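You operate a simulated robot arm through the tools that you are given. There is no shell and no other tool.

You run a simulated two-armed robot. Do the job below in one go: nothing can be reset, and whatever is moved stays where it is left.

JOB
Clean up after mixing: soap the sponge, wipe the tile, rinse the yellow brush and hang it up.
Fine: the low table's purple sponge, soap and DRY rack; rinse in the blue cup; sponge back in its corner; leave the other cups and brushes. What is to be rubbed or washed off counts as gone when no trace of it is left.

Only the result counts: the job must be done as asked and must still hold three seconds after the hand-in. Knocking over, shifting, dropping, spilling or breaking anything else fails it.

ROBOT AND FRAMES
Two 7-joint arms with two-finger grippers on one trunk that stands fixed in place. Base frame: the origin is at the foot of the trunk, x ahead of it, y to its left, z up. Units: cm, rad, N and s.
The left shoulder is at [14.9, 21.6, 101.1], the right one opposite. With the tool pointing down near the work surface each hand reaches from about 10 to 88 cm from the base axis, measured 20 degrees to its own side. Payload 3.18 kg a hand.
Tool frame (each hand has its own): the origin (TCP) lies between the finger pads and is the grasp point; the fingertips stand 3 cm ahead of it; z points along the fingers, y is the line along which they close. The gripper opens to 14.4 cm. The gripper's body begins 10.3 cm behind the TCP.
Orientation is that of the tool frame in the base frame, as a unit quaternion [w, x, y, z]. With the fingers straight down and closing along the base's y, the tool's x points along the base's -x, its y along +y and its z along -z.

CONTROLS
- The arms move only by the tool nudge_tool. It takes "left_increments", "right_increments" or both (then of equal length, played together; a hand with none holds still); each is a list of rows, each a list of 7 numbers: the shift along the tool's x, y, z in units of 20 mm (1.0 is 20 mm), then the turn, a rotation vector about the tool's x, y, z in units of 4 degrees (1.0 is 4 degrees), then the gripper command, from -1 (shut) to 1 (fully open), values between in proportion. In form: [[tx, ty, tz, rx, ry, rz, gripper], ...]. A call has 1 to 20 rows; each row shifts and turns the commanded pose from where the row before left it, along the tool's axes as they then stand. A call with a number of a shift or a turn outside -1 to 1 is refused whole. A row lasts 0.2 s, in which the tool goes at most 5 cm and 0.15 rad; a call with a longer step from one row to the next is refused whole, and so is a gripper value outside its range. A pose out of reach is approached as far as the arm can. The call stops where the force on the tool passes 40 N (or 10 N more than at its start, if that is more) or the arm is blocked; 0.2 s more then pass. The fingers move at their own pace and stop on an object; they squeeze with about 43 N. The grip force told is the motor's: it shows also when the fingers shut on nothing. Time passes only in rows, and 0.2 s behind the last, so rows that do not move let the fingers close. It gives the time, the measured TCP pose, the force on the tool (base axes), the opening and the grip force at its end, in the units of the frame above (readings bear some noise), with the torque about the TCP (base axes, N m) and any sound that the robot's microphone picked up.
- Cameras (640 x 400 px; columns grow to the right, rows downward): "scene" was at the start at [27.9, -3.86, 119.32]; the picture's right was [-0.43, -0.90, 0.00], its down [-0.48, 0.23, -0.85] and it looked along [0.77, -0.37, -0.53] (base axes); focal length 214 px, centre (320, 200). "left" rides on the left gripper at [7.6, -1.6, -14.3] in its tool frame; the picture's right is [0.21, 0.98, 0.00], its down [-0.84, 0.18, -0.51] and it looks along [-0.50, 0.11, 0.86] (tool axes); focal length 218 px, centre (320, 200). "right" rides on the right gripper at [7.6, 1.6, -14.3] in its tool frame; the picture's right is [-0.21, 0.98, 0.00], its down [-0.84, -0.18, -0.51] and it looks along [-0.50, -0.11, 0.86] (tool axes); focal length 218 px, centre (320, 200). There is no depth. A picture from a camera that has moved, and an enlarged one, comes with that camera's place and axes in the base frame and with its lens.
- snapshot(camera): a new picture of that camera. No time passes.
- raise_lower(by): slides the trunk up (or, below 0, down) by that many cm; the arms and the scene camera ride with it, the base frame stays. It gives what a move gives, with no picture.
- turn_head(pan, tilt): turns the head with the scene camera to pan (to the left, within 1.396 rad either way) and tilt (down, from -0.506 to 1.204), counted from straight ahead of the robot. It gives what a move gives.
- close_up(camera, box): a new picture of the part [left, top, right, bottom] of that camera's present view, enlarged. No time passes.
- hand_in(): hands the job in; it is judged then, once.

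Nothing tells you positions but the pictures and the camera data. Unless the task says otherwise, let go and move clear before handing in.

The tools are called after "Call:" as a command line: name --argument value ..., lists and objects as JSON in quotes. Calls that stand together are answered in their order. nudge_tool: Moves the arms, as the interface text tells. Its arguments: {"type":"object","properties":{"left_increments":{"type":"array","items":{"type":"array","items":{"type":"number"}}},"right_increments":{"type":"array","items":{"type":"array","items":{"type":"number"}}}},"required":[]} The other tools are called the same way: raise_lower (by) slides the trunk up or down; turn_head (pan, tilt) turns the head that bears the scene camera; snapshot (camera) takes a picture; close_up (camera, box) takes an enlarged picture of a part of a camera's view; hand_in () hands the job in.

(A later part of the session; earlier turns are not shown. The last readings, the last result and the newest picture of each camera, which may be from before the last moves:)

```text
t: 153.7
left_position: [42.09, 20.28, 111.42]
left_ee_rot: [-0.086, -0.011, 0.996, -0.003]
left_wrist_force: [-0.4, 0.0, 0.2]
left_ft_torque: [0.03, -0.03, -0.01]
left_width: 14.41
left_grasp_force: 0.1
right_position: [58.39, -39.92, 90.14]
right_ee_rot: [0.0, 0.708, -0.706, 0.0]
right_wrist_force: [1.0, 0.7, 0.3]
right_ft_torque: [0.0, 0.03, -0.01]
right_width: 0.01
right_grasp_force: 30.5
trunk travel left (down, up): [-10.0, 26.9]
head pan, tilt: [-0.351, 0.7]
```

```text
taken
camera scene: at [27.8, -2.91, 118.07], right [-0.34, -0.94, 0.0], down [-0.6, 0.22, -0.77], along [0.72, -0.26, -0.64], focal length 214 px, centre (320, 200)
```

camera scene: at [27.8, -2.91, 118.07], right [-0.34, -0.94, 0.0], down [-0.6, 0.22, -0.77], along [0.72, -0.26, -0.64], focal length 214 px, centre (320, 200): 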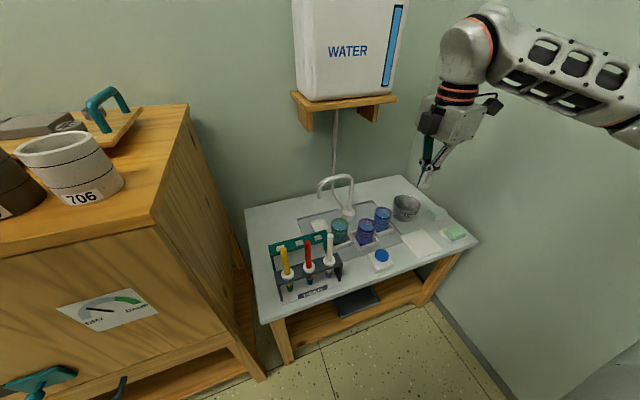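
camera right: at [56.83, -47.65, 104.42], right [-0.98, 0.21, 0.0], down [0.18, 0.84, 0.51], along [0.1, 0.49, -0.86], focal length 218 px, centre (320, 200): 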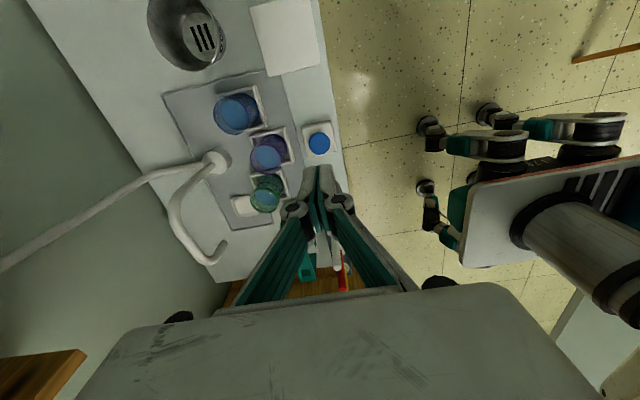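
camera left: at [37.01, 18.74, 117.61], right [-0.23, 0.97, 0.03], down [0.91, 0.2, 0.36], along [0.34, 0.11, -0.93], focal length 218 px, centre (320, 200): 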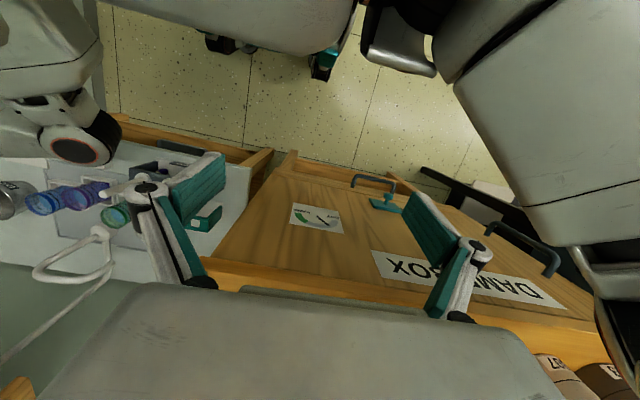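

The hand is exactly vertical, closing along x, and the racks are fully visible. I'll zoom in to locate the yellow brush and DRY holes.

Call:
close_up --camera "scene" --box '[250, 215, 360, 305]'

Call:
close_up --camera "scene" --box '[290, 165, 480, 285]'

```text
4.44 times, centred on (305, 260) of scene
camera zoom: at [27.8, -2.91, 118.07], right [-0.34, -0.94, 0.0], down [-0.6, 0.22, -0.77], along [0.72, -0.26, -0.64], focal length 953 px, centre (387, -67)
```

zoom: 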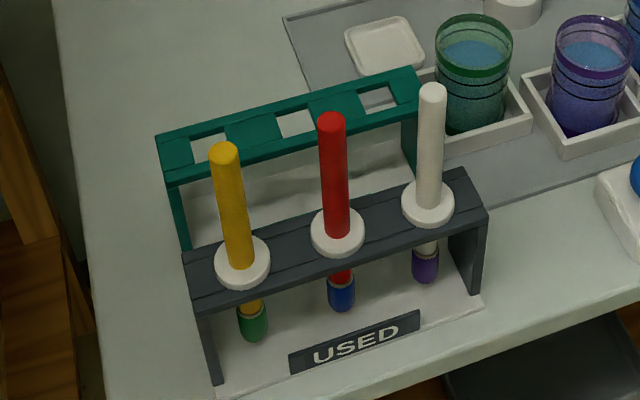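

```text
3.33 times, centred on (385, 225) of scene
camera zoom: at [27.8, -2.91, 118.07], right [-0.34, -0.94, 0.0], down [-0.6, 0.22, -0.77], along [0.72, -0.26, -0.64], focal length 715 px, centre (103, 117)
```

zoom: 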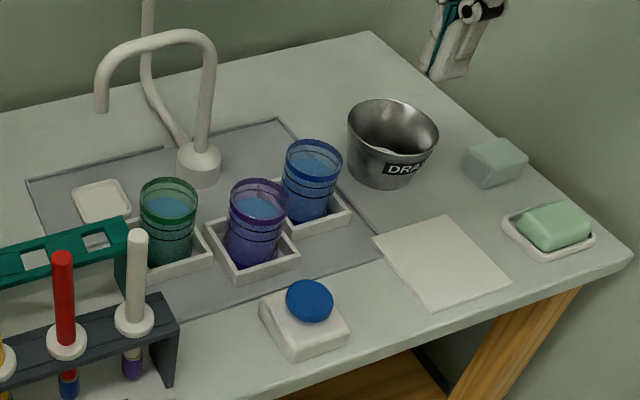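

Yellow brush is at about (60, -5.45): collar z≈66.3, top ≈77, bristle tip ≈57. The DRY holes are near (68.8, -5.3), (68.8, -11.3) and (68.8, -17.4), about 2.2 cm wide. I'll move over towards the yellow brush.

Call:
nudge_tool --right_increments '[[-0.95, -0.06, 0.05, 0, 0, 0, -0.3], [-0.95, -0.06, 0.05, 0, 0, 0, -0.3], [-0.95, -0.06, 0.05, 0, 0, 0, -0.3], [-0.95, -0.06, 0.05, 0, 0, 0, -0.3], [-0.95, -0.06, 0.05, 0, 0, 0, -0.3], [-0.95, -0.06, 0.05, 0, 0, 0, -0.3], [-0.95, -0.06, 0.05, 0, 0, 0, -0.3], [-0.95, -0.06, 0.05, 0, 0, 0, -0.3], [-0.95, -0.06, 0.05, 0, 0, 0, -0.3], [-0.95, -0.06, 0.05, 0, 0, 0, -0.3], [-0.95, -0.06, 0.05, 0, 0, 0, -0.3], [-0.95, -0.06, 0.05, 0, 0, 0, -0.3], [-0.95, -0.06, 0.05, 0, 0, 0, -0.3], [-0.95, -0.06, 0.05, 0, 0, 0, -0.3], [0, 0, 0, 0, 0, 0, -0.3]]'

Call:
snapshot --camera "right"

Call:
snapshot --camera "scene"

```text
t: 156.9
left_position: [42.09, 20.22, 111.22]
left_ee_rot: [-0.085, -0.013, 0.996, -0.003]
left_wrist_force: [-0.6, 0.1, -0.8]
left_ft_torque: [-0.01, 0.02, -0.02]
left_width: 14.42
left_grasp_force: 0.0
right_position: [60.25, -13.61, 88.61]
right_ee_rot: [0.001, 0.707, -0.707, 0.0]
right_wrist_force: [-0.6, 0.9, 0.8]
right_ft_torque: [0.0, 0.01, -0.03]
right_width: 5.04
right_grasp_force: 0.0
trunk travel left (down, up): [-10.0, 26.9]
head pan, tilt: [-0.351, 0.7]
```

```text
taken
camera right: at [58.6, -21.23, 102.86], right [-0.98, 0.21, 0.0], down [0.18, 0.84, 0.51], along [0.11, 0.49, -0.86], focal length 218 px, centre (320, 200)
```

right: 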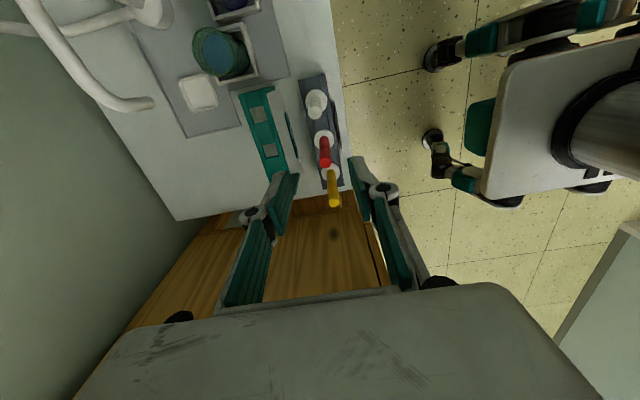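

```text
taken
camera scene: at [27.79, -2.89, 118.07], right [-0.34, -0.94, 0.0], down [-0.6, 0.22, -0.77], along [0.72, -0.26, -0.64], focal length 214 px, centre (320, 200)
```

scene: 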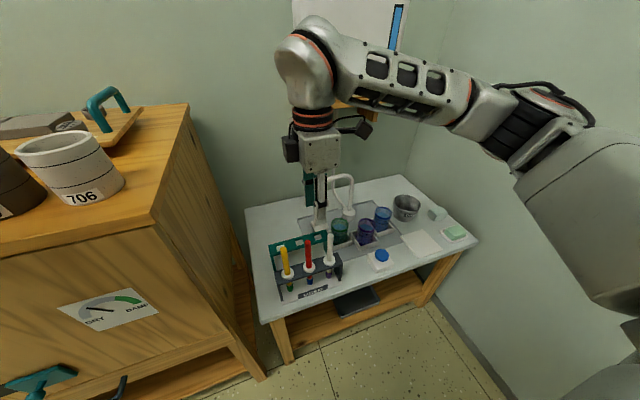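

Aligned in x already. I'll move to directly above the yellow brush and re-check.

Call:
nudge_tool --right_increments '[[-0.78, 0, 0.2, 0, 0, 0, -0.3], [-0.78, 0, 0.2, 0, 0, 0, -0.3], [-0.78, 0, 0.2, 0, 0, 0, -0.3], [-0.78, 0, 0.2, 0, 0, 0, -0.3], [-0.78, 0, 0.2, 0, 0, 0, -0.3], [0, 0, 0, 0, 0, 0, -0.3]]'

Call:
close_up --camera "right" --box '[230, 80, 430, 240]'

Call:
close_up --camera "scene" --box '[230, 140, 390, 310]'

```text
t: 158.3
left_position: [42.19, 20.36, 111.34]
left_ee_rot: [-0.084, -0.011, 0.996, -0.002]
left_wrist_force: [-0.3, 0.2, 0.3]
left_ft_torque: [0.02, 0.0, -0.02]
left_width: 14.39
left_grasp_force: 0.0
right_position: [60.37, -5.74, 86.69]
right_ee_rot: [0.0, 0.707, -0.707, 0.001]
right_wrist_force: [0.3, 0.8, 0.2]
right_ft_torque: [-0.01, 0.0, 0.01]
right_width: 5.03
right_grasp_force: 0.1
trunk travel left (down, up): [-10.0, 26.9]
head pan, tilt: [-0.351, 0.7]
```

```text
2.50 times, centred on (330, 160) of right
camera zoom: at [58.63, -13.33, 100.99], right [-0.98, 0.21, 0.0], down [0.18, 0.84, 0.51], along [0.11, 0.49, -0.86], focal length 546 px, centre (295, 300)
```

zoom: 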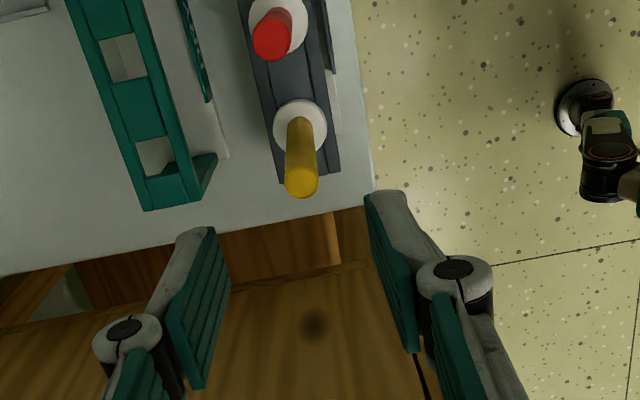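

```text
2.35 times, centred on (310, 225) of scene
camera zoom: at [27.79, -2.89, 118.07], right [-0.34, -0.94, 0.0], down [-0.6, 0.22, -0.77], along [0.72, -0.26, -0.64], focal length 505 px, centre (344, 141)
```

zoom: 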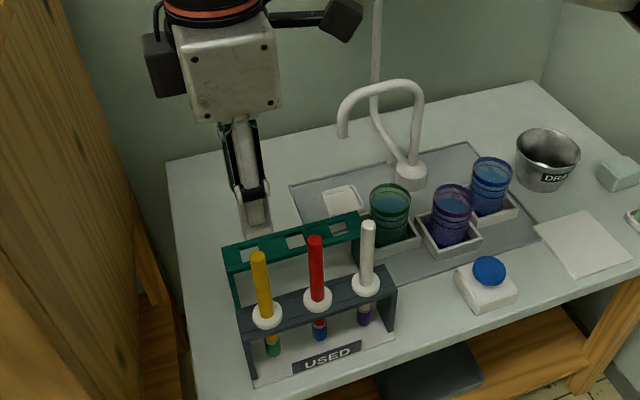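

Brush axis refined to (60.25, -5.3) and DRY hole 1 to about (69.55, -5.6). I'll correct and descend, checking before the fingers pass the handle top.

Call:
nudge_tool --right_increments '[[-0.22, 0.05, 0.5, 0, 0, 0, -0.3], [0, 0, 0.8, 0, 0, 0, -0.3], [0, 0, 0.8, 0, 0, 0, -0.3], [0, 0, 0.8, 0, 0, 0, -0.3], [0, 0, 0, 0, 0, 0, -0.3]]'

Call:
close_up --camera "right" --box '[230, 80, 430, 240]'

Call:
close_up --camera "scene" --box '[230, 140, 390, 310]'

```text
t: 159.5
left_position: [42.11, 20.28, 111.38]
left_ee_rot: [-0.085, -0.012, 0.996, -0.003]
left_wrist_force: [0.5, 0.0, 0.0]
left_ft_torque: [0.0, -0.02, 0.02]
left_width: 14.41
left_grasp_force: 0.1
right_position: [60.0, -5.18, 80.89]
right_ee_rot: [0.0, 0.708, -0.707, 0.0]
right_wrist_force: [0.0, -0.2, -0.5]
right_ft_torque: [0.02, 0.02, 0.03]
right_width: 5.02
right_grasp_force: 0.0
trunk travel left (down, up): [-10.0, 26.9]
head pan, tilt: [-0.351, 0.7]
```

```text
2.50 times, centred on (330, 160) of right
camera zoom: at [58.37, -12.8, 95.24], right [-0.98, 0.21, 0.0], down [0.18, 0.84, 0.51], along [0.11, 0.49, -0.86], focal length 546 px, centre (295, 300)
```

zoom: 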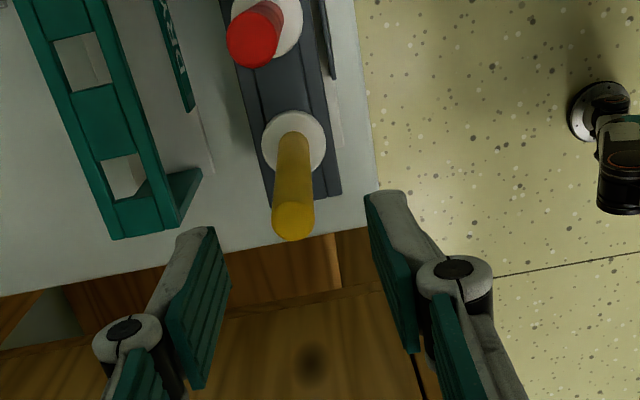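

```text
2.35 times, centred on (310, 225) of scene
camera zoom: at [27.77, -2.9, 118.08], right [-0.34, -0.94, 0.0], down [-0.6, 0.22, -0.77], along [0.72, -0.26, -0.64], focal length 505 px, centre (344, 141)
```

zoom: 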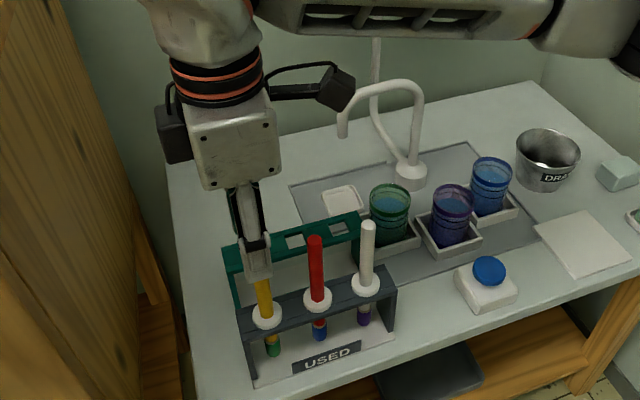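

On target within 0.3 cm. I'll correct and descend to grip height.

Call:
nudge_tool --right_increments '[[0.12, -0.07, 0.5, 0, 0, 0, -0.3], [0, 0, 0.85, 0, 0, 0, -0.3], [0, 0, 0.85, 0, 0, 0, -0.3], [0, 0, 0.85, 0, 0, 0, -0.3], [0, 0, 0.85, 0, 0, 0, -0.3], [0, 0, 0.7, 0, 0, 0, -0.3], [0, 0, 0, 0, 0, 0, -0.3]]'

Call:
snapshot --camera "right"

Call:
close_up --camera "scene" --box '[230, 140, 390, 310]'

```text
t: 161.1
left_position: [42.12, 20.25, 111.36]
left_ee_rot: [-0.084, -0.012, 0.996, -0.003]
left_wrist_force: [-0.3, -0.4, 0.2]
left_ft_torque: [0.0, 0.0, 0.01]
left_width: 14.41
left_grasp_force: 0.1
right_position: [60.1, -5.52, 71.47]
right_ee_rot: [0.001, 0.708, -0.706, 0.0]
right_wrist_force: [0.2, 0.0, -0.1]
right_ft_torque: [0.02, -0.02, 0.0]
right_width: 5.05
right_grasp_force: 0.1
trunk travel left (down, up): [-10.0, 26.9]
head pan, tilt: [-0.351, 0.7]
```

```text
taken
camera right: at [58.51, -13.16, 85.9], right [-0.98, 0.21, 0.0], down [0.18, 0.84, 0.51], along [0.11, 0.49, -0.86], focal length 218 px, centre (320, 200)
```

right: 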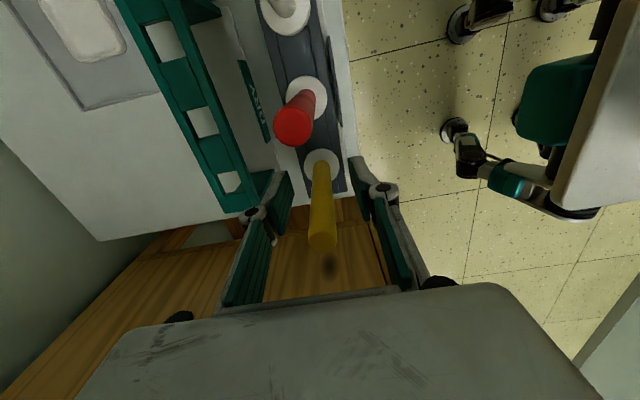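

```text
2.35 times, centred on (310, 225) of scene
camera zoom: at [27.78, -2.9, 118.08], right [-0.34, -0.94, 0.0], down [-0.6, 0.22, -0.77], along [0.72, -0.26, -0.64], focal length 505 px, centre (344, 141)
```

zoom: 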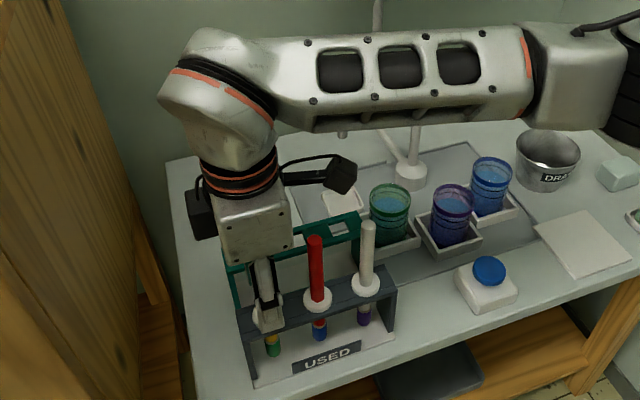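

The handle is centred between the fingers. Closing.

Call:
nudge_tool --right_increments '[[0, 0, 0, 0, 0, 0, -1], [0, 0, 0, 0, 0, 0, -1], [0, 0, 0, 0, 0, 0, -1], [0, 0, 0, 0, 0, 0, -1]]'

Call:
close_up --camera "right" --box '[220, 80, 420, 260]'

```text
t: 162.1
left_position: [42.25, 20.35, 111.22]
left_ee_rot: [-0.085, -0.011, 0.996, -0.003]
left_wrist_force: [0.0, 0.0, -0.8]
left_ft_torque: [0.0, -0.04, -0.01]
left_width: 14.4
left_grasp_force: 0.1
right_position: [60.14, -5.64, 71.56]
right_ee_rot: [0.001, 0.708, -0.706, 0.0]
right_wrist_force: [-0.5, -0.3, 0.5]
right_ft_torque: [0.0, -0.01, 0.01]
right_width: 1.42
right_grasp_force: 43.3
trunk travel left (down, up): [-10.0, 26.9]
head pan, tilt: [-0.351, 0.7]
```

```text
2.22 times, centred on (320, 170) of right
camera zoom: at [58.53, -13.16, 85.9], right [-0.98, 0.21, 0.0], down [0.18, 0.84, 0.51], along [0.11, 0.49, -0.86], focal length 485 px, centre (320, 267)
```

zoom: 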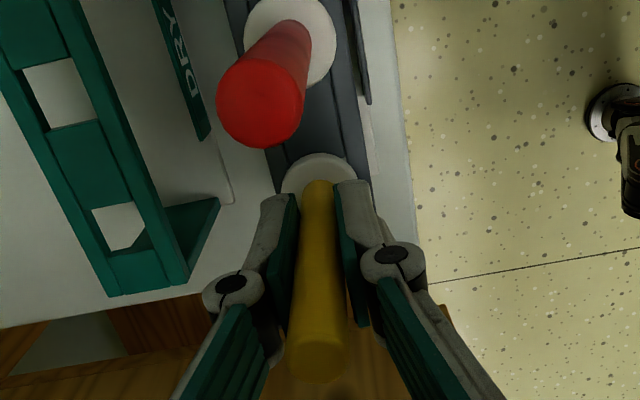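

Gripped at 1.4 cm. I'll lift straight up out of the rack.

Call:
nudge_tool --right_increments '[[0, 0, -0.4, 0, 0, 0, -1], [0, 0, -0.8, 0, 0, 0, -1], [0, 0, -0.8, 0, 0, 0, -1], [0, 0, -0.8, 0, 0, 0, -1], [0, 0, -0.8, 0, 0, 0, -1], [0, 0, -0.8, 0, 0, 0, -1], [0, 0, -0.8, 0, 0, 0, -1], [0, 0, -0.8, 0, 0, 0, -1], [0, 0, -0.8, 0, 0, 0, -1], [0, 0, -0.8, 0, 0, 0, -1], [0, 0, 0, 0, 0, 0, -1]]'

Call:
snapshot --camera "scene"

Call:
snapshot --camera "right"

```text
t: 164.5
left_position: [42.04, 20.4, 111.36]
left_ee_rot: [-0.086, -0.011, 0.996, -0.003]
left_wrist_force: [-0.1, 1.2, 0.2]
left_ft_torque: [-0.02, 0.06, 0.0]
left_width: 14.42
left_grasp_force: 0.0
right_position: [60.13, -5.44, 86.66]
right_ee_rot: [0.0, 0.708, -0.706, 0.0]
right_wrist_force: [0.2, 0.4, 0.8]
right_ft_torque: [0.07, 0.0, 0.02]
right_width: 1.43
right_grasp_force: 43.1
trunk travel left (down, up): [-10.0, 26.9]
head pan, tilt: [-0.351, 0.7]
```

```text
taken
camera scene: at [27.83, -2.9, 118.04], right [-0.34, -0.94, 0.0], down [-0.61, 0.22, -0.76], along [0.72, -0.26, -0.64], focal length 214 px, centre (320, 200)
```

scene: 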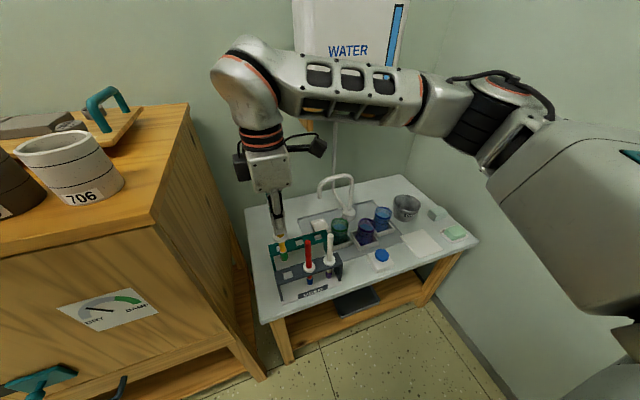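

```text
taken
camera right: at [58.5, -13.08, 101.08], right [-0.98, 0.21, 0.0], down [0.18, 0.84, 0.51], along [0.1, 0.49, -0.86], focal length 218 px, centre (320, 200)
```

right: 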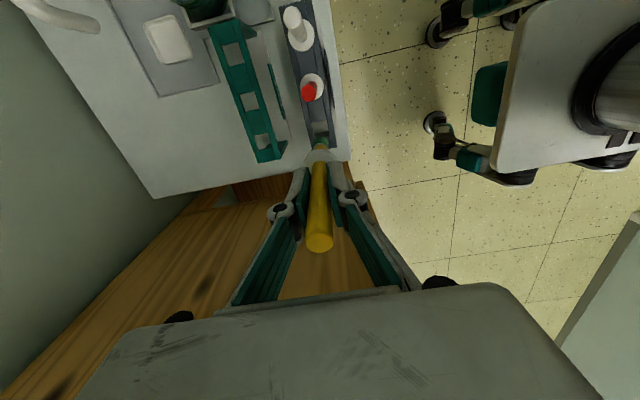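

The brush is out, with green paint on its tip. I'll lift higher to clear the other brushes, then carry it over the blue cup at about (73.05, -43.85).

Call:
nudge_tool --right_increments '[[0, 0, -0.9, 0, 0, 0, -1], [0, 0, -0.9, 0, 0, 0, -1], [0, 0, -0.9, 0, 0, 0, -1], [0, 0, -0.9, 0, 0, 0, -1], [0, 0, -0.9, 0, 0, 0, -1], [0.96, -0.2, 0, 0, 0, 0, -1], [0.96, -0.2, 0, 0, 0, 0, -1], [0.96, -0.2, 0, 0, 0, 0, -1], [0.96, -0.2, 0, 0, 0, 0, -1], [0.96, -0.2, 0, 0, 0, 0, -1], [0.96, -0.2, 0, 0, 0, 0, -1], [0.96, -0.2, 0, 0, 0, 0, -1], [0.96, -0.2, 0, 0, 0, 0, -1], [0.96, -0.2, 0, 0, 0, 0, -1], [0.96, -0.2, 0, 0, 0, 0, -1], [0.96, -0.2, 0, 0, 0, 0, -1], [0.96, -0.2, 0, 0, 0, 0, -1], [0, 0, 0, 0, 0, 0, -1]]'

Call:
snapshot --camera "scene"

Call:
snapshot --camera "right"

```text
t: 168.3
left_position: [42.11, 20.3, 111.3]
left_ee_rot: [-0.085, -0.012, 0.996, -0.003]
left_wrist_force: [0.5, 0.1, 0.2]
left_ft_torque: [0.0, 0.0, 0.03]
left_width: 14.39
left_grasp_force: 0.1
right_position: [64.93, -28.52, 95.91]
right_ee_rot: [0.0, 0.708, -0.707, 0.001]
right_wrist_force: [1.0, -0.2, -0.7]
right_ft_torque: [0.05, 0.01, -0.04]
right_width: 1.44
right_grasp_force: 42.9
trunk travel left (down, up): [-10.0, 26.9]
head pan, tilt: [-0.351, 0.7]
```

```text
taken
camera scene: at [27.81, -2.9, 118.06], right [-0.34, -0.94, 0.0], down [-0.6, 0.22, -0.76], along [0.72, -0.26, -0.64], focal length 214 px, centre (320, 200)
```

scene: 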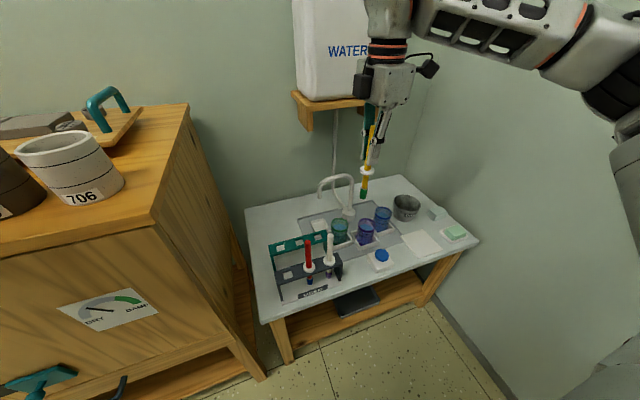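

```text
taken
camera right: at [63.33, -36.12, 110.21], right [-0.98, 0.21, 0.0], down [0.18, 0.84, 0.51], along [0.1, 0.49, -0.86], focal length 218 px, centre (320, 200)
```

right: 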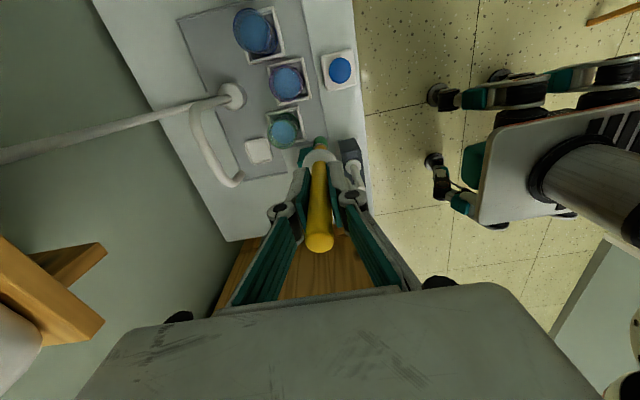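

Call:
nudge_tool --right_increments '[[0.85, -0.45, 0, 0, 0, 0, -1], [0.85, -0.45, 0, 0, 0, 0, -1], [0.85, -0.45, 0, 0, 0, 0, -1], [0.85, -0.45, 0, 0, 0, 0, -1], [0.85, -0.45, 0, 0, 0, 0, -1], [0.85, -0.45, 0, 0, 0, 0, -1], [0.85, -0.45, 0, 0, 0, 0, -1], [0.85, -0.45, 0, 0, 0, 0, -1], [0.85, -0.45, 0, 0, 0, 0, -1], [0, 0, 0, 0, 0, 0, -1]]'

Call:
close_up --camera "scene" --box '[320, 130, 460, 250]'

Call:
snapshot --camera "right"

```text
t: 170.5
left_position: [42.18, 20.24, 111.43]
left_ee_rot: [-0.084, -0.012, 0.996, -0.002]
left_wrist_force: [-0.1, -0.4, -0.5]
left_ft_torque: [0.0, -0.01, -0.04]
left_width: 14.37
left_grasp_force: 0.0
right_position: [72.94, -43.89, 95.79]
right_ee_rot: [0.001, 0.708, -0.706, 0.001]
right_wrist_force: [-0.5, -0.6, 0.2]
right_ft_torque: [0.01, 0.01, -0.05]
right_width: 1.46
right_grasp_force: 43.2
trunk travel left (down, up): [-10.0, 26.9]
head pan, tilt: [-0.351, 0.7]
```

```text
3.33 times, centred on (390, 190) of scene
camera zoom: at [27.79, -2.9, 118.07], right [-0.34, -0.94, 0.0], down [-0.6, 0.22, -0.77], along [0.72, -0.26, -0.64], focal length 715 px, centre (87, 233)
```

zoom: 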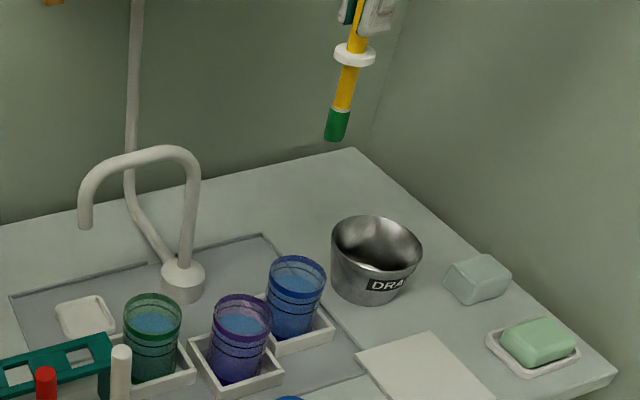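

```text
taken
camera right: at [71.41, -51.48, 110.12], right [-0.98, 0.21, 0.0], down [0.18, 0.84, 0.51], along [0.11, 0.49, -0.86], focal length 218 px, centre (320, 200)
```

right: 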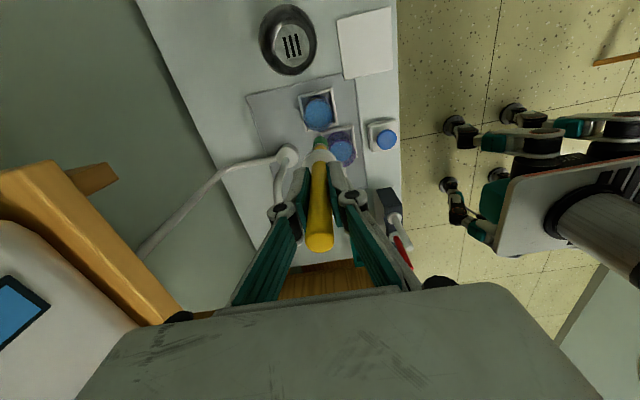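

Call:
close_up --camera "right" --box '[260, 60, 380, 180]'

```text
3.33 times, centred on (320, 120) of right
camera zoom: at [71.41, -51.48, 110.12], right [-0.98, 0.21, 0.0], down [0.18, 0.84, 0.51], along [0.11, 0.49, -0.86], focal length 728 px, centre (320, 467)
```

zoom: 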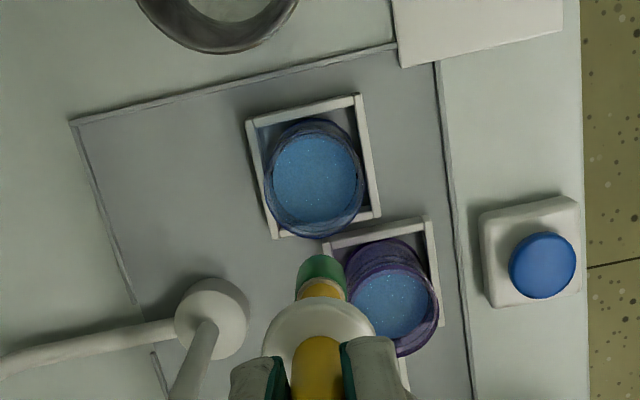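

Cup centre refined to about (73.4, -43.8). I'll lower to just above the rim and check.

Call:
nudge_tool --right_increments '[[0, -0.2, 0.6, 0, 0, 0, -1], [0, 0, 0.9, 0, 0, 0, -1], [0, 0, 0.9, 0, 0, 0, -1], [0, 0, 0.9, 0, 0, 0, -1], [0, 0, 0.9, 0, 0, 0, -1], [0, 0, 0.9, 0, 0, 0, -1], [0, 0, 0.9, 0, 0, 0, -1], [0, 0, 0, 0, 0, 0, -1]]'

Call:
close_up --camera "right" --box '[260, 60, 380, 180]'

Call:
close_up --camera "scene" --box '[320, 130, 460, 250]'

```text
t: 172.3
left_position: [41.92, 20.35, 111.37]
left_ee_rot: [-0.084, -0.011, 0.996, -0.003]
left_wrist_force: [-0.3, 0.0, 0.9]
left_ft_torque: [-0.01, 0.0, 0.0]
left_width: 14.43
left_grasp_force: 0.0
right_position: [73.36, -43.77, 83.93]
right_ee_rot: [-0.001, 0.708, -0.706, 0.001]
right_wrist_force: [-0.4, 0.6, -0.1]
right_ft_torque: [0.0, -0.01, -0.01]
right_width: 1.43
right_grasp_force: 42.9
trunk travel left (down, up): [-10.0, 26.9]
head pan, tilt: [-0.351, 0.7]
```

```text
3.33 times, centred on (320, 120) of right
camera zoom: at [71.86, -51.36, 98.24], right [-0.98, 0.21, 0.0], down [0.18, 0.84, 0.51], along [0.11, 0.49, -0.86], focal length 728 px, centre (320, 467)
```

zoom: 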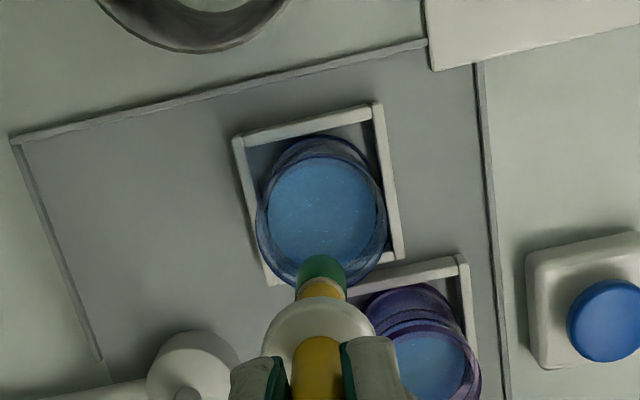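

```text
3.33 times, centred on (390, 190) of scene
camera zoom: at [27.77, -2.89, 118.08], right [-0.34, -0.94, 0.0], down [-0.6, 0.22, -0.77], along [0.72, -0.26, -0.64], focal length 715 px, centre (87, 233)
```

zoom: 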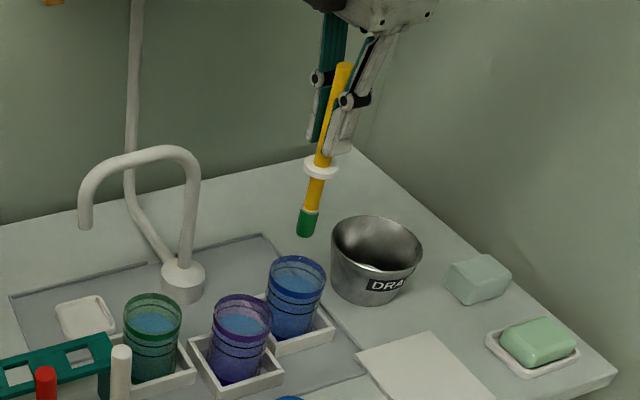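

Centred over the cup. I'll lower the bristles into the water.

Call:
nudge_tool --right_increments '[[0.15, 0, 0.6, 0, 0, 0, -1], [0, 0, 0.8, 0, 0, 0, -1], [0, 0, 0.8, 0, 0, 0, -1], [0, 0, 0.8, 0, 0, 0, -1], [0, 0, 0.8, 0, 0, 0, -1], [0, 0, 0.8, 0, 0, 0, -1], [0, 0, 0.7, 0, 0, 0, -1], [0, 0, 0, 0, 0, 0, -1]]'

Call:
close_up --camera "right" --box '[260, 60, 380, 180]'

Call:
close_up --camera "scene" --box '[320, 130, 460, 250]'

```text
t: 174.1
left_position: [42.04, 20.25, 111.29]
left_ee_rot: [-0.084, -0.012, 0.996, -0.003]
left_wrist_force: [0.3, 0.3, 0.6]
left_ft_torque: [-0.03, -0.01, -0.02]
left_width: 14.41
left_grasp_force: 0.0
right_position: [73.43, -44.25, 73.33]
right_ee_rot: [0.0, 0.707, -0.707, 0.001]
right_wrist_force: [0.3, -1.0, 0.3]
right_ft_torque: [-0.01, -0.01, 0.01]
right_width: 1.42
right_grasp_force: 43.0
trunk travel left (down, up): [-10.0, 26.9]
head pan, tilt: [-0.351, 0.7]
```

```text
3.33 times, centred on (320, 120) of right
camera zoom: at [71.76, -51.73, 87.63], right [-0.98, 0.21, 0.0], down [0.18, 0.84, 0.51], along [0.11, 0.49, -0.86], focal length 728 px, centre (320, 467)
```

zoom: 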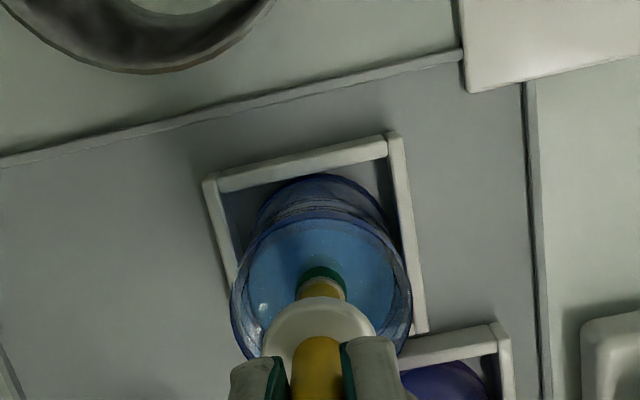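

```text
3.33 times, centred on (390, 190) of scene
camera zoom: at [27.78, -2.9, 118.08], right [-0.34, -0.94, 0.0], down [-0.6, 0.22, -0.77], along [0.72, -0.26, -0.64], focal length 715 px, centre (87, 233)
```

zoom: 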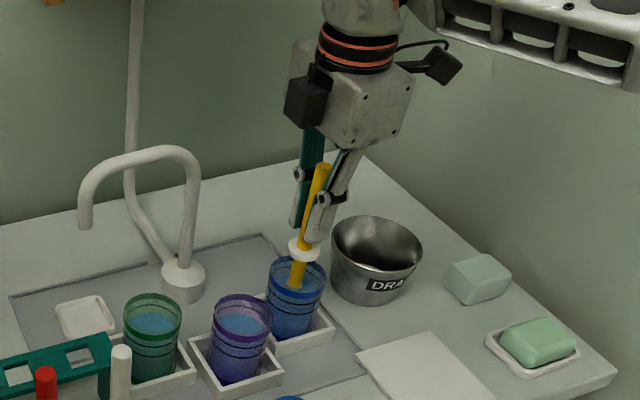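

The bristles are in the water, but a sliver of green is still above it. I'll go a little lower while watching the force, then swirl.

Call:
nudge_tool --right_increments '[[0, 0, 0.2, 0, 0, 0, -1], [0, 0, 0.2, 0, 0, 0, -1], [0, 0, 0, 0, 0, 0, -1]]'

Call:
close_up --camera "right" --box '[280, 80, 360, 180]'

```text
t: 174.9
left_position: [42.06, 20.29, 111.31]
left_ee_rot: [-0.086, -0.011, 0.996, -0.003]
left_wrist_force: [0.3, -0.1, -0.5]
left_ft_torque: [-0.02, -0.03, -0.01]
left_width: 14.39
left_grasp_force: 0.1
right_position: [73.36, -44.22, 72.57]
right_ee_rot: [0.001, 0.708, -0.706, 0.0]
right_wrist_force: [-0.4, -1.4, -0.5]
right_ft_torque: [-0.03, 0.01, -0.01]
right_width: 1.42
right_grasp_force: 43.3
trunk travel left (down, up): [-10.0, 26.9]
head pan, tilt: [-0.351, 0.7]
```

```text
4.00 times, centred on (320, 130) of right
camera zoom: at [71.8, -51.75, 86.88], right [-0.98, 0.21, 0.0], down [0.18, 0.84, 0.51], along [0.11, 0.49, -0.86], focal length 873 px, centre (320, 480)
```

zoom: 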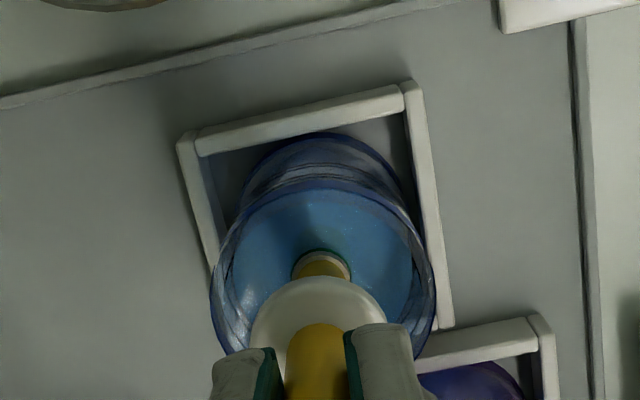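

The bristles are fully submerged. Swirling gently inside the cup.

Call:
nudge_tool --right_increments '[[0.4, 0, 0, 0, 0, 0, -1], [-0.117, 0.283, 0, 0, 0, 0, -1], [-0.283, 0.117, 0, 0, 0, 0, -1], [-0.283, -0.117, 0, 0, 0, 0, -1], [-0.117, -0.283, 0, 0, 0, 0, -1], [0.117, -0.283, 0, 0, 0, 0, -1], [0.283, -0.117, 0, 0, 0, 0, -1], [0.283, 0.117, 0, 0, 0, 0, -1], [0.117, 0.283, 0, 0, 0, 0, -1], [-0.117, 0.283, 0, 0, 0, 0, -1], [-0.283, 0.117, 0, 0, 0, 0, -1], [-0.283, -0.117, 0, 0, 0, 0, -1], [-0.117, -0.283, 0, 0, 0, 0, -1], [0.117, -0.283, 0, 0, 0, 0, -1], [0.283, -0.117, 0, 0, 0, 0, -1], [0.283, 0.117, 0, 0, 0, 0, -1], [0.117, 0.283, 0, 0, 0, 0, -1], [-0.4, 0, 0, 0, 0, 0, -1], [0, 0, 0, 0, 0, 0, -1]]'

Call:
close_up --camera "right" --box '[280, 80, 360, 180]'

```text
t: 178.9
left_position: [42.07, 20.21, 111.35]
left_ee_rot: [-0.085, -0.011, 0.996, -0.003]
left_wrist_force: [1.0, -1.6, -0.4]
left_ft_torque: [-0.04, 0.0, -0.01]
left_width: 14.41
left_grasp_force: 0.1
right_position: [73.5, -44.04, 72.46]
right_ee_rot: [0.0, 0.708, -0.706, 0.001]
right_wrist_force: [-0.8, 0.3, -1.4]
right_ft_torque: [0.03, 0.02, -0.02]
right_width: 1.43
right_grasp_force: 42.8
trunk travel left (down, up): [-10.0, 26.9]
head pan, tilt: [-0.351, 0.7]
```

```text
4.00 times, centred on (320, 130) of right
camera zoom: at [71.85, -51.72, 86.86], right [-0.98, 0.21, 0.0], down [0.18, 0.84, 0.51], along [0.11, 0.49, -0.86], focal length 873 px, centre (320, 480)
```

zoom: 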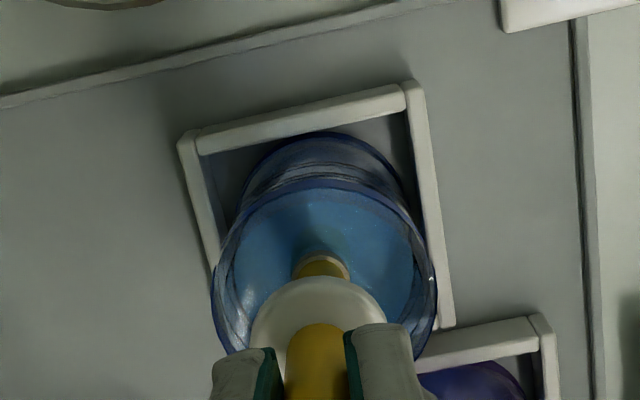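

Swirled without touching the sides. I'll lift the bristles above the rim and check the colour.

Call:
nudge_tool --right_increments '[[0, 0, -0.8, 0, 0, 0, -1], [0, 0, -0.8, 0, 0, 0, -1], [0, 0, -0.8, 0, 0, 0, -1], [0, 0, -0.8, 0, 0, 0, -1], [0, 0, -0.8, 0, 0, 0, -1], [0, 0, -0.8, 0, 0, 0, -1], [0, 0, -0.8, 0, 0, 0, -1], [0, 0, 0, 0, 0, 0, -1]]'

Call:
close_up --camera "right" --box '[260, 60, 380, 180]'

Call:
close_up --camera "scene" --box '[340, 150, 420, 230]'

```text
t: 180.7
left_position: [42.11, 20.23, 111.43]
left_ee_rot: [-0.085, -0.011, 0.996, -0.003]
left_wrist_force: [-0.1, -0.5, 0.0]
left_ft_torque: [-0.01, 0.0, -0.02]
left_width: 14.42
left_grasp_force: 0.0
right_position: [73.37, -44.05, 83.71]
right_ee_rot: [0.001, 0.708, -0.707, 0.0]
right_wrist_force: [-0.5, 0.0, -0.5]
right_ft_torque: [-0.02, 0.0, -0.01]
right_width: 1.43
right_grasp_force: 43.2
trunk travel left (down, up): [-10.0, 26.9]
head pan, tilt: [-0.351, 0.7]
```

```text
3.33 times, centred on (320, 120) of right
camera zoom: at [71.83, -51.75, 98.06], right [-0.98, 0.21, 0.0], down [0.18, 0.84, 0.51], along [0.1, 0.49, -0.86], focal length 728 px, centre (320, 467)
```

zoom: 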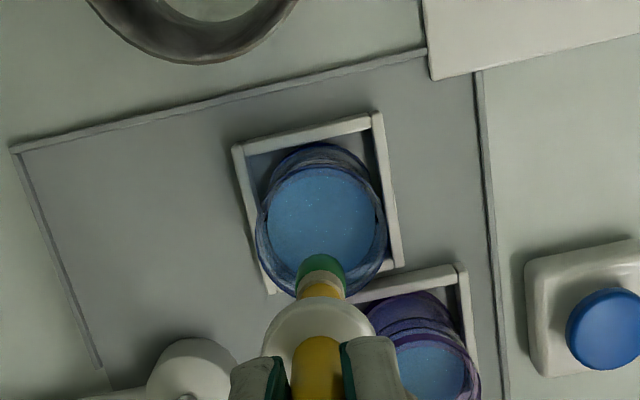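

```text
5.00 times, centred on (380, 190) of scene
camera zoom: at [27.83, -2.91, 118.04], right [-0.34, -0.94, 0.0], down [-0.61, 0.22, -0.76], along [0.72, -0.26, -0.64], focal length 1072 px, centre (20, 250)
```

zoom: 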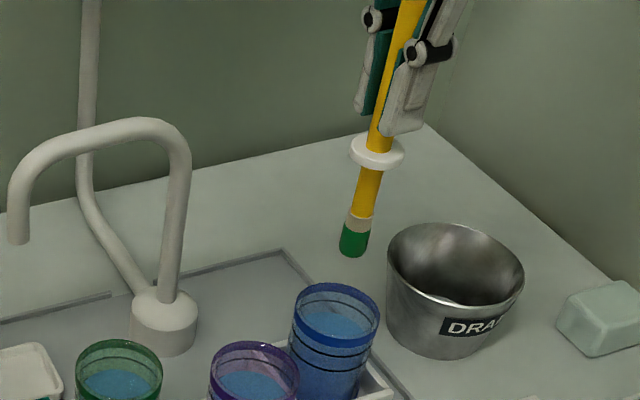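

The top of the bristles is clean but green remains below, so it needs more rinsing. I'll go back in and swirl more.

Call:
nudge_tool --right_increments '[[0, 0, 0.8, 0, 0, 0, -1], [0, 0, 0.8, 0, 0, 0, -1], [0, 0, 0.8, 0, 0, 0, -1], [0, 0, 0.8, 0, 0, 0, -1], [0, 0, 0.8, 0, 0, 0, -1], [0, 0, 0.8, 0, 0, 0, -1], [0, 0, 0.8, 0, 0, 0, -1], [0.4, 0, 0, 0, 0, 0, -1], [-0.117, 0.283, 0, 0, 0, 0, -1], [-0.283, 0.117, 0, 0, 0, 0, -1], [-0.283, -0.117, 0, 0, 0, 0, -1], [-0.117, -0.283, 0, 0, 0, 0, -1], [0.117, -0.283, 0, 0, 0, 0, -1], [0.283, -0.117, 0, 0, 0, 0, -1], [0.283, 0.117, 0, 0, 0, 0, -1], [0.117, 0.283, 0, 0, 0, 0, -1], [-0.4, 0, 0, 0, 0, 0, -1], [0, 0, 0, 0, 0, 0, -1]]'

Call:
nudge_tool --right_increments '[[0.4, 0, 0, 0, 0, 0, -1], [-0.117, 0.283, 0, 0, 0, 0, -1], [-0.283, 0.117, 0, 0, 0, 0, -1], [-0.283, -0.117, 0, 0, 0, 0, -1], [-0.117, -0.283, 0, 0, 0, 0, -1], [0.117, -0.283, 0, 0, 0, 0, -1], [0.283, -0.117, 0, 0, 0, 0, -1], [0.283, 0.117, 0, 0, 0, 0, -1], [0.117, 0.283, 0, 0, 0, 0, -1], [-0.117, 0.283, 0, 0, 0, 0, -1], [-0.283, 0.117, 0, 0, 0, 0, -1], [-0.283, -0.117, 0, 0, 0, 0, -1], [-0.117, -0.283, 0, 0, 0, 0, -1], [0.117, -0.283, 0, 0, 0, 0, -1], [0.283, -0.117, 0, 0, 0, 0, -1], [0.283, 0.117, 0, 0, 0, 0, -1], [0.117, 0.283, 0, 0, 0, 0, -1], [-0.4, 0, 0, 0, 0, 0, -1], [0, 0, 0, 0, 0, 0, -1]]'

Call:
nudge_tool --right_increments '[[0, 0, -0.8, 0, 0, 0, -1], [0, 0, -0.8, 0, 0, 0, -1], [0, 0, -0.8, 0, 0, 0, -1], [0, 0, -0.8, 0, 0, 0, -1], [0, 0, -0.8, 0, 0, 0, -1], [0, 0, -0.8, 0, 0, 0, -1], [0, 0, -0.8, 0, 0, 0, -1], [0, 0, 0, 0, 0, 0, -1]]'

Call:
close_up --camera "right" --box '[260, 60, 380, 180]'

Call:
close_up --camera "scene" --box '[340, 150, 420, 230]'

```text
t: 184.5
left_position: [42.04, 20.3, 111.25]
left_ee_rot: [-0.085, -0.012, 0.996, -0.003]
left_wrist_force: [0.3, -0.4, 0.4]
left_ft_torque: [-0.03, -0.01, 0.01]
left_width: 14.39
left_grasp_force: 0.0
right_position: [73.49, -43.95, 72.51]
right_ee_rot: [0.0, 0.708, -0.706, 0.001]
right_wrist_force: [1.1, 0.0, -0.7]
right_ft_torque: [-0.01, -0.02, 0.02]
right_width: 1.44
right_grasp_force: 42.8
trunk travel left (down, up): [-10.0, 26.9]
head pan, tilt: [-0.351, 0.7]
```

```text
t: 188.5
left_position: [42.08, 20.39, 111.27]
left_ee_rot: [-0.085, -0.011, 0.996, -0.003]
left_wrist_force: [0.5, -0.6, 0.1]
left_ft_torque: [0.01, -0.02, 0.0]
left_width: 14.42
left_grasp_force: 0.0
right_position: [73.58, -44.01, 72.43]
right_ee_rot: [0.001, 0.708, -0.706, 0.0]
right_wrist_force: [-0.3, 0.1, -0.1]
right_ft_torque: [-0.01, -0.02, 0.02]
right_width: 1.41
right_grasp_force: 43.3
trunk travel left (down, up): [-10.0, 26.9]
head pan, tilt: [-0.351, 0.7]
```

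```text
t: 190.3
left_position: [42.13, 20.33, 111.28]
left_ee_rot: [-0.085, -0.011, 0.996, -0.003]
left_wrist_force: [0.8, 0.6, -0.2]
left_ft_torque: [0.02, 0.01, 0.02]
left_width: 14.39
left_grasp_force: 0.0
right_position: [73.48, -44.17, 83.66]
right_ee_rot: [0.001, 0.708, -0.707, 0.0]
right_wrist_force: [-0.6, 0.5, 0.3]
right_ft_torque: [0.03, 0.0, -0.02]
right_width: 1.44
right_grasp_force: 42.6
trunk travel left (down, up): [-10.0, 26.9]
head pan, tilt: [-0.351, 0.7]
```

```text
3.33 times, centred on (320, 120) of right
camera zoom: at [71.85, -51.77, 97.93], right [-0.98, 0.21, 0.0], down [0.18, 0.84, 0.51], along [0.1, 0.49, -0.86], focal length 728 px, centre (320, 467)
```

zoom: 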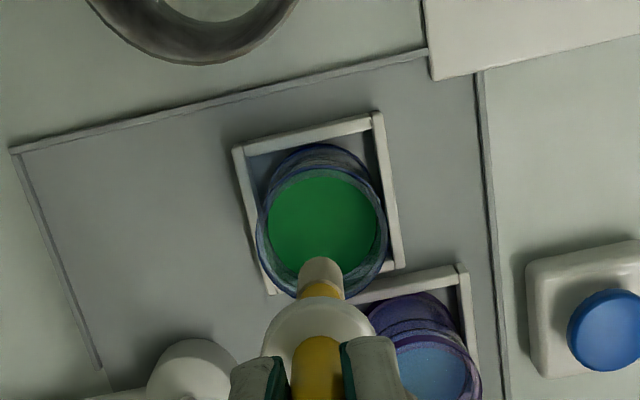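

```text
5.00 times, centred on (380, 190) of scene
camera zoom: at [27.83, -2.91, 118.04], right [-0.34, -0.94, 0.0], down [-0.61, 0.22, -0.76], along [0.72, -0.26, -0.64], focal length 1072 px, centre (20, 250)
```

zoom: 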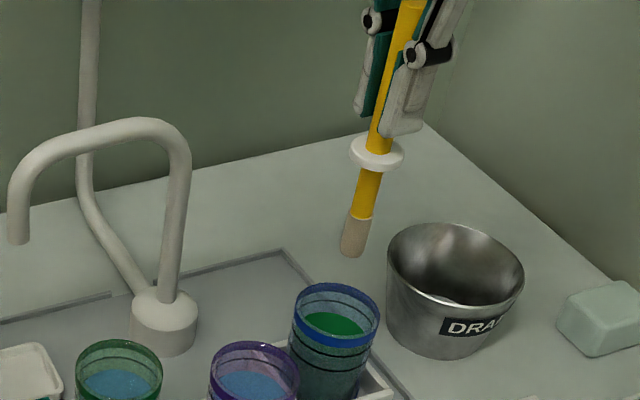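

The bristles are clean beige all round, and the paint is in the blue cup's water. Now I'll lift and carry the brush to the DRY rack.

Call:
nudge_tool --right_increments '[[0, 0, -0.9, 0, 0, 0, -1], [0, 0, -0.9, 0, 0, 0, -1], [0, 0, -0.9, 0, 0, 0, -1], [0, 0, -0.9, 0, 0, 0, -1], [0, 0, -0.9, 0, 0, 0, -1], [0, 0, -0.9, 0, 0, 0, -1], [0, 0, -0.9, 0, 0, 0, -1], [-0.9, 0.45, 0, 0, 0, 0, -1], [-0.9, 0.45, 0, 0, 0, 0, -1], [-0.9, 0.45, 0, 0, 0, 0, -1], [-0.9, 0.45, 0, 0, 0, 0, -1], [-0.9, 0.45, 0, 0, 0, 0, -1], [-0.9, 0.45, 0, 0, 0, 0, -1], [-0.9, 0.45, 0, 0, 0, 0, -1], [-0.9, 0, 0, 0, 0, 0, -1], [-0.9, 0, 0, 0, 0, 0, -1], [-0.9, 0, 0, 0, 0, 0, -1], [-0.9, 0, 0, 0, 0, 0, -1], [0, 0, 0, 0, 0, 0, -1]]'

Call:
nudge_tool --right_increments '[[-0.9, 0, 0, 0, 0, 0, -1], [-0.9, -0.1, 0, 0, 0, 0, -1], [-0.9, -0.2, 0, 0, 0, 0, -1], [-0.9, -0.2, 0, 0, 0, 0, -1], [-0.9, -0.2, 0, 0, 0, 0, -1], [-0.9, -0.3, 0, 0, 0, 0, -1], [-0.9, -0.3, 0, 0, 0, 0, -1], [0, 0, 0, 0, 0, 0, -1]]'

Call:
snapshot --camera "right"

Call:
close_up --camera "scene" --box '[230, 140, 390, 310]'

```text
t: 194.3
left_position: [42.18, 20.35, 111.32]
left_ee_rot: [-0.085, -0.011, 0.996, -0.003]
left_wrist_force: [0.1, 0.6, 0.8]
left_ft_torque: [0.0, 0.01, -0.01]
left_width: 14.4
left_grasp_force: 0.0
right_position: [67.04, -24.37, 96.39]
right_ee_rot: [0.0, 0.708, -0.707, 0.001]
right_wrist_force: [0.0, -0.9, -1.0]
right_ft_torque: [0.02, -0.02, 0.0]
right_width: 1.42
right_grasp_force: 42.9
trunk travel left (down, up): [-10.0, 26.9]
head pan, tilt: [-0.351, 0.7]
```

```text
t: 196.1
left_position: [41.99, 20.21, 111.29]
left_ee_rot: [-0.086, -0.012, 0.996, -0.002]
left_wrist_force: [-0.3, 0.3, -0.4]
left_ft_torque: [-0.01, 0.0, 0.0]
left_width: 14.39
left_grasp_force: 0.0
right_position: [69.65, -11.66, 96.28]
right_ee_rot: [0.001, 0.708, -0.706, 0.0]
right_wrist_force: [0.2, -0.9, 0.1]
right_ft_torque: [-0.01, -0.03, 0.01]
right_width: 1.43
right_grasp_force: 42.9
trunk travel left (down, up): [-10.0, 26.9]
head pan, tilt: [-0.351, 0.7]
```

```text
taken
camera right: at [68.07, -19.17, 110.52], right [-0.98, 0.21, 0.0], down [0.18, 0.84, 0.51], along [0.11, 0.49, -0.86], focal length 218 px, centre (320, 200)
```

right: 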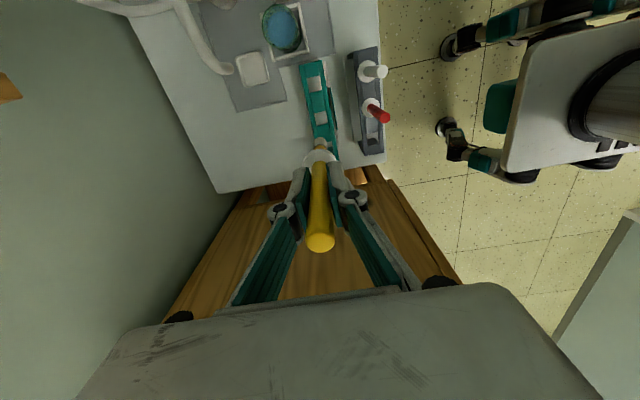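

```text
2.35 times, centred on (310, 225) of scene
camera zoom: at [27.8, -2.9, 118.06], right [-0.34, -0.94, 0.0], down [-0.6, 0.22, -0.76], along [0.72, -0.26, -0.64], focal length 505 px, centre (344, 141)
```

zoom: 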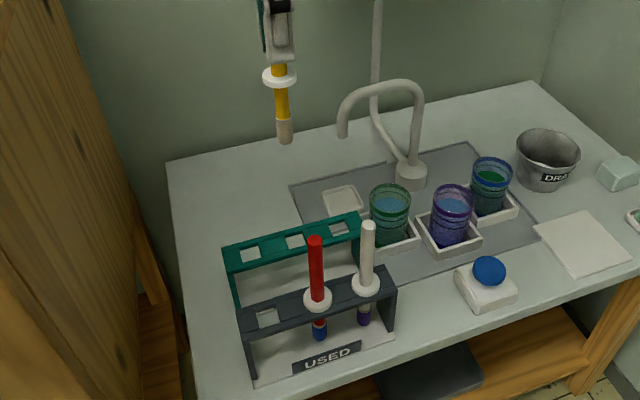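

The brush is right over the middle DRY hole, which the hand camera can see clearly. I'll use that hole and zoom in to align.

Call:
close_up --camera "right" --box '[280, 60, 400, 170]'

Call:
close_up --camera "scene" --box '[260, 215, 350, 295]'

```text
3.64 times, centred on (340, 115) of right
camera zoom: at [68.07, -19.17, 110.52], right [-0.98, 0.21, 0.0], down [0.18, 0.84, 0.51], along [0.11, 0.49, -0.86], focal length 794 px, centre (247, 509)
```

zoom: 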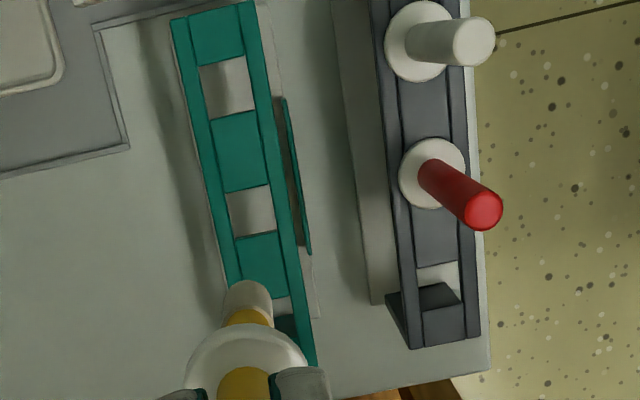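

```text
5.00 times, centred on (305, 255) of scene
camera zoom: at [27.8, -2.9, 118.06], right [-0.34, -0.94, 0.0], down [-0.6, 0.22, -0.76], along [0.72, -0.26, -0.64], focal length 1072 px, centre (395, -75)
```

zoom: 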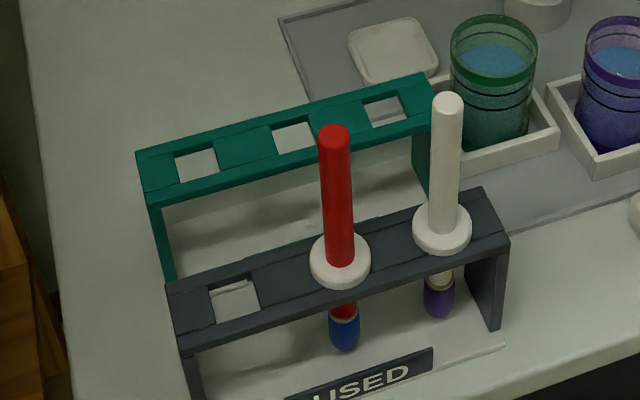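

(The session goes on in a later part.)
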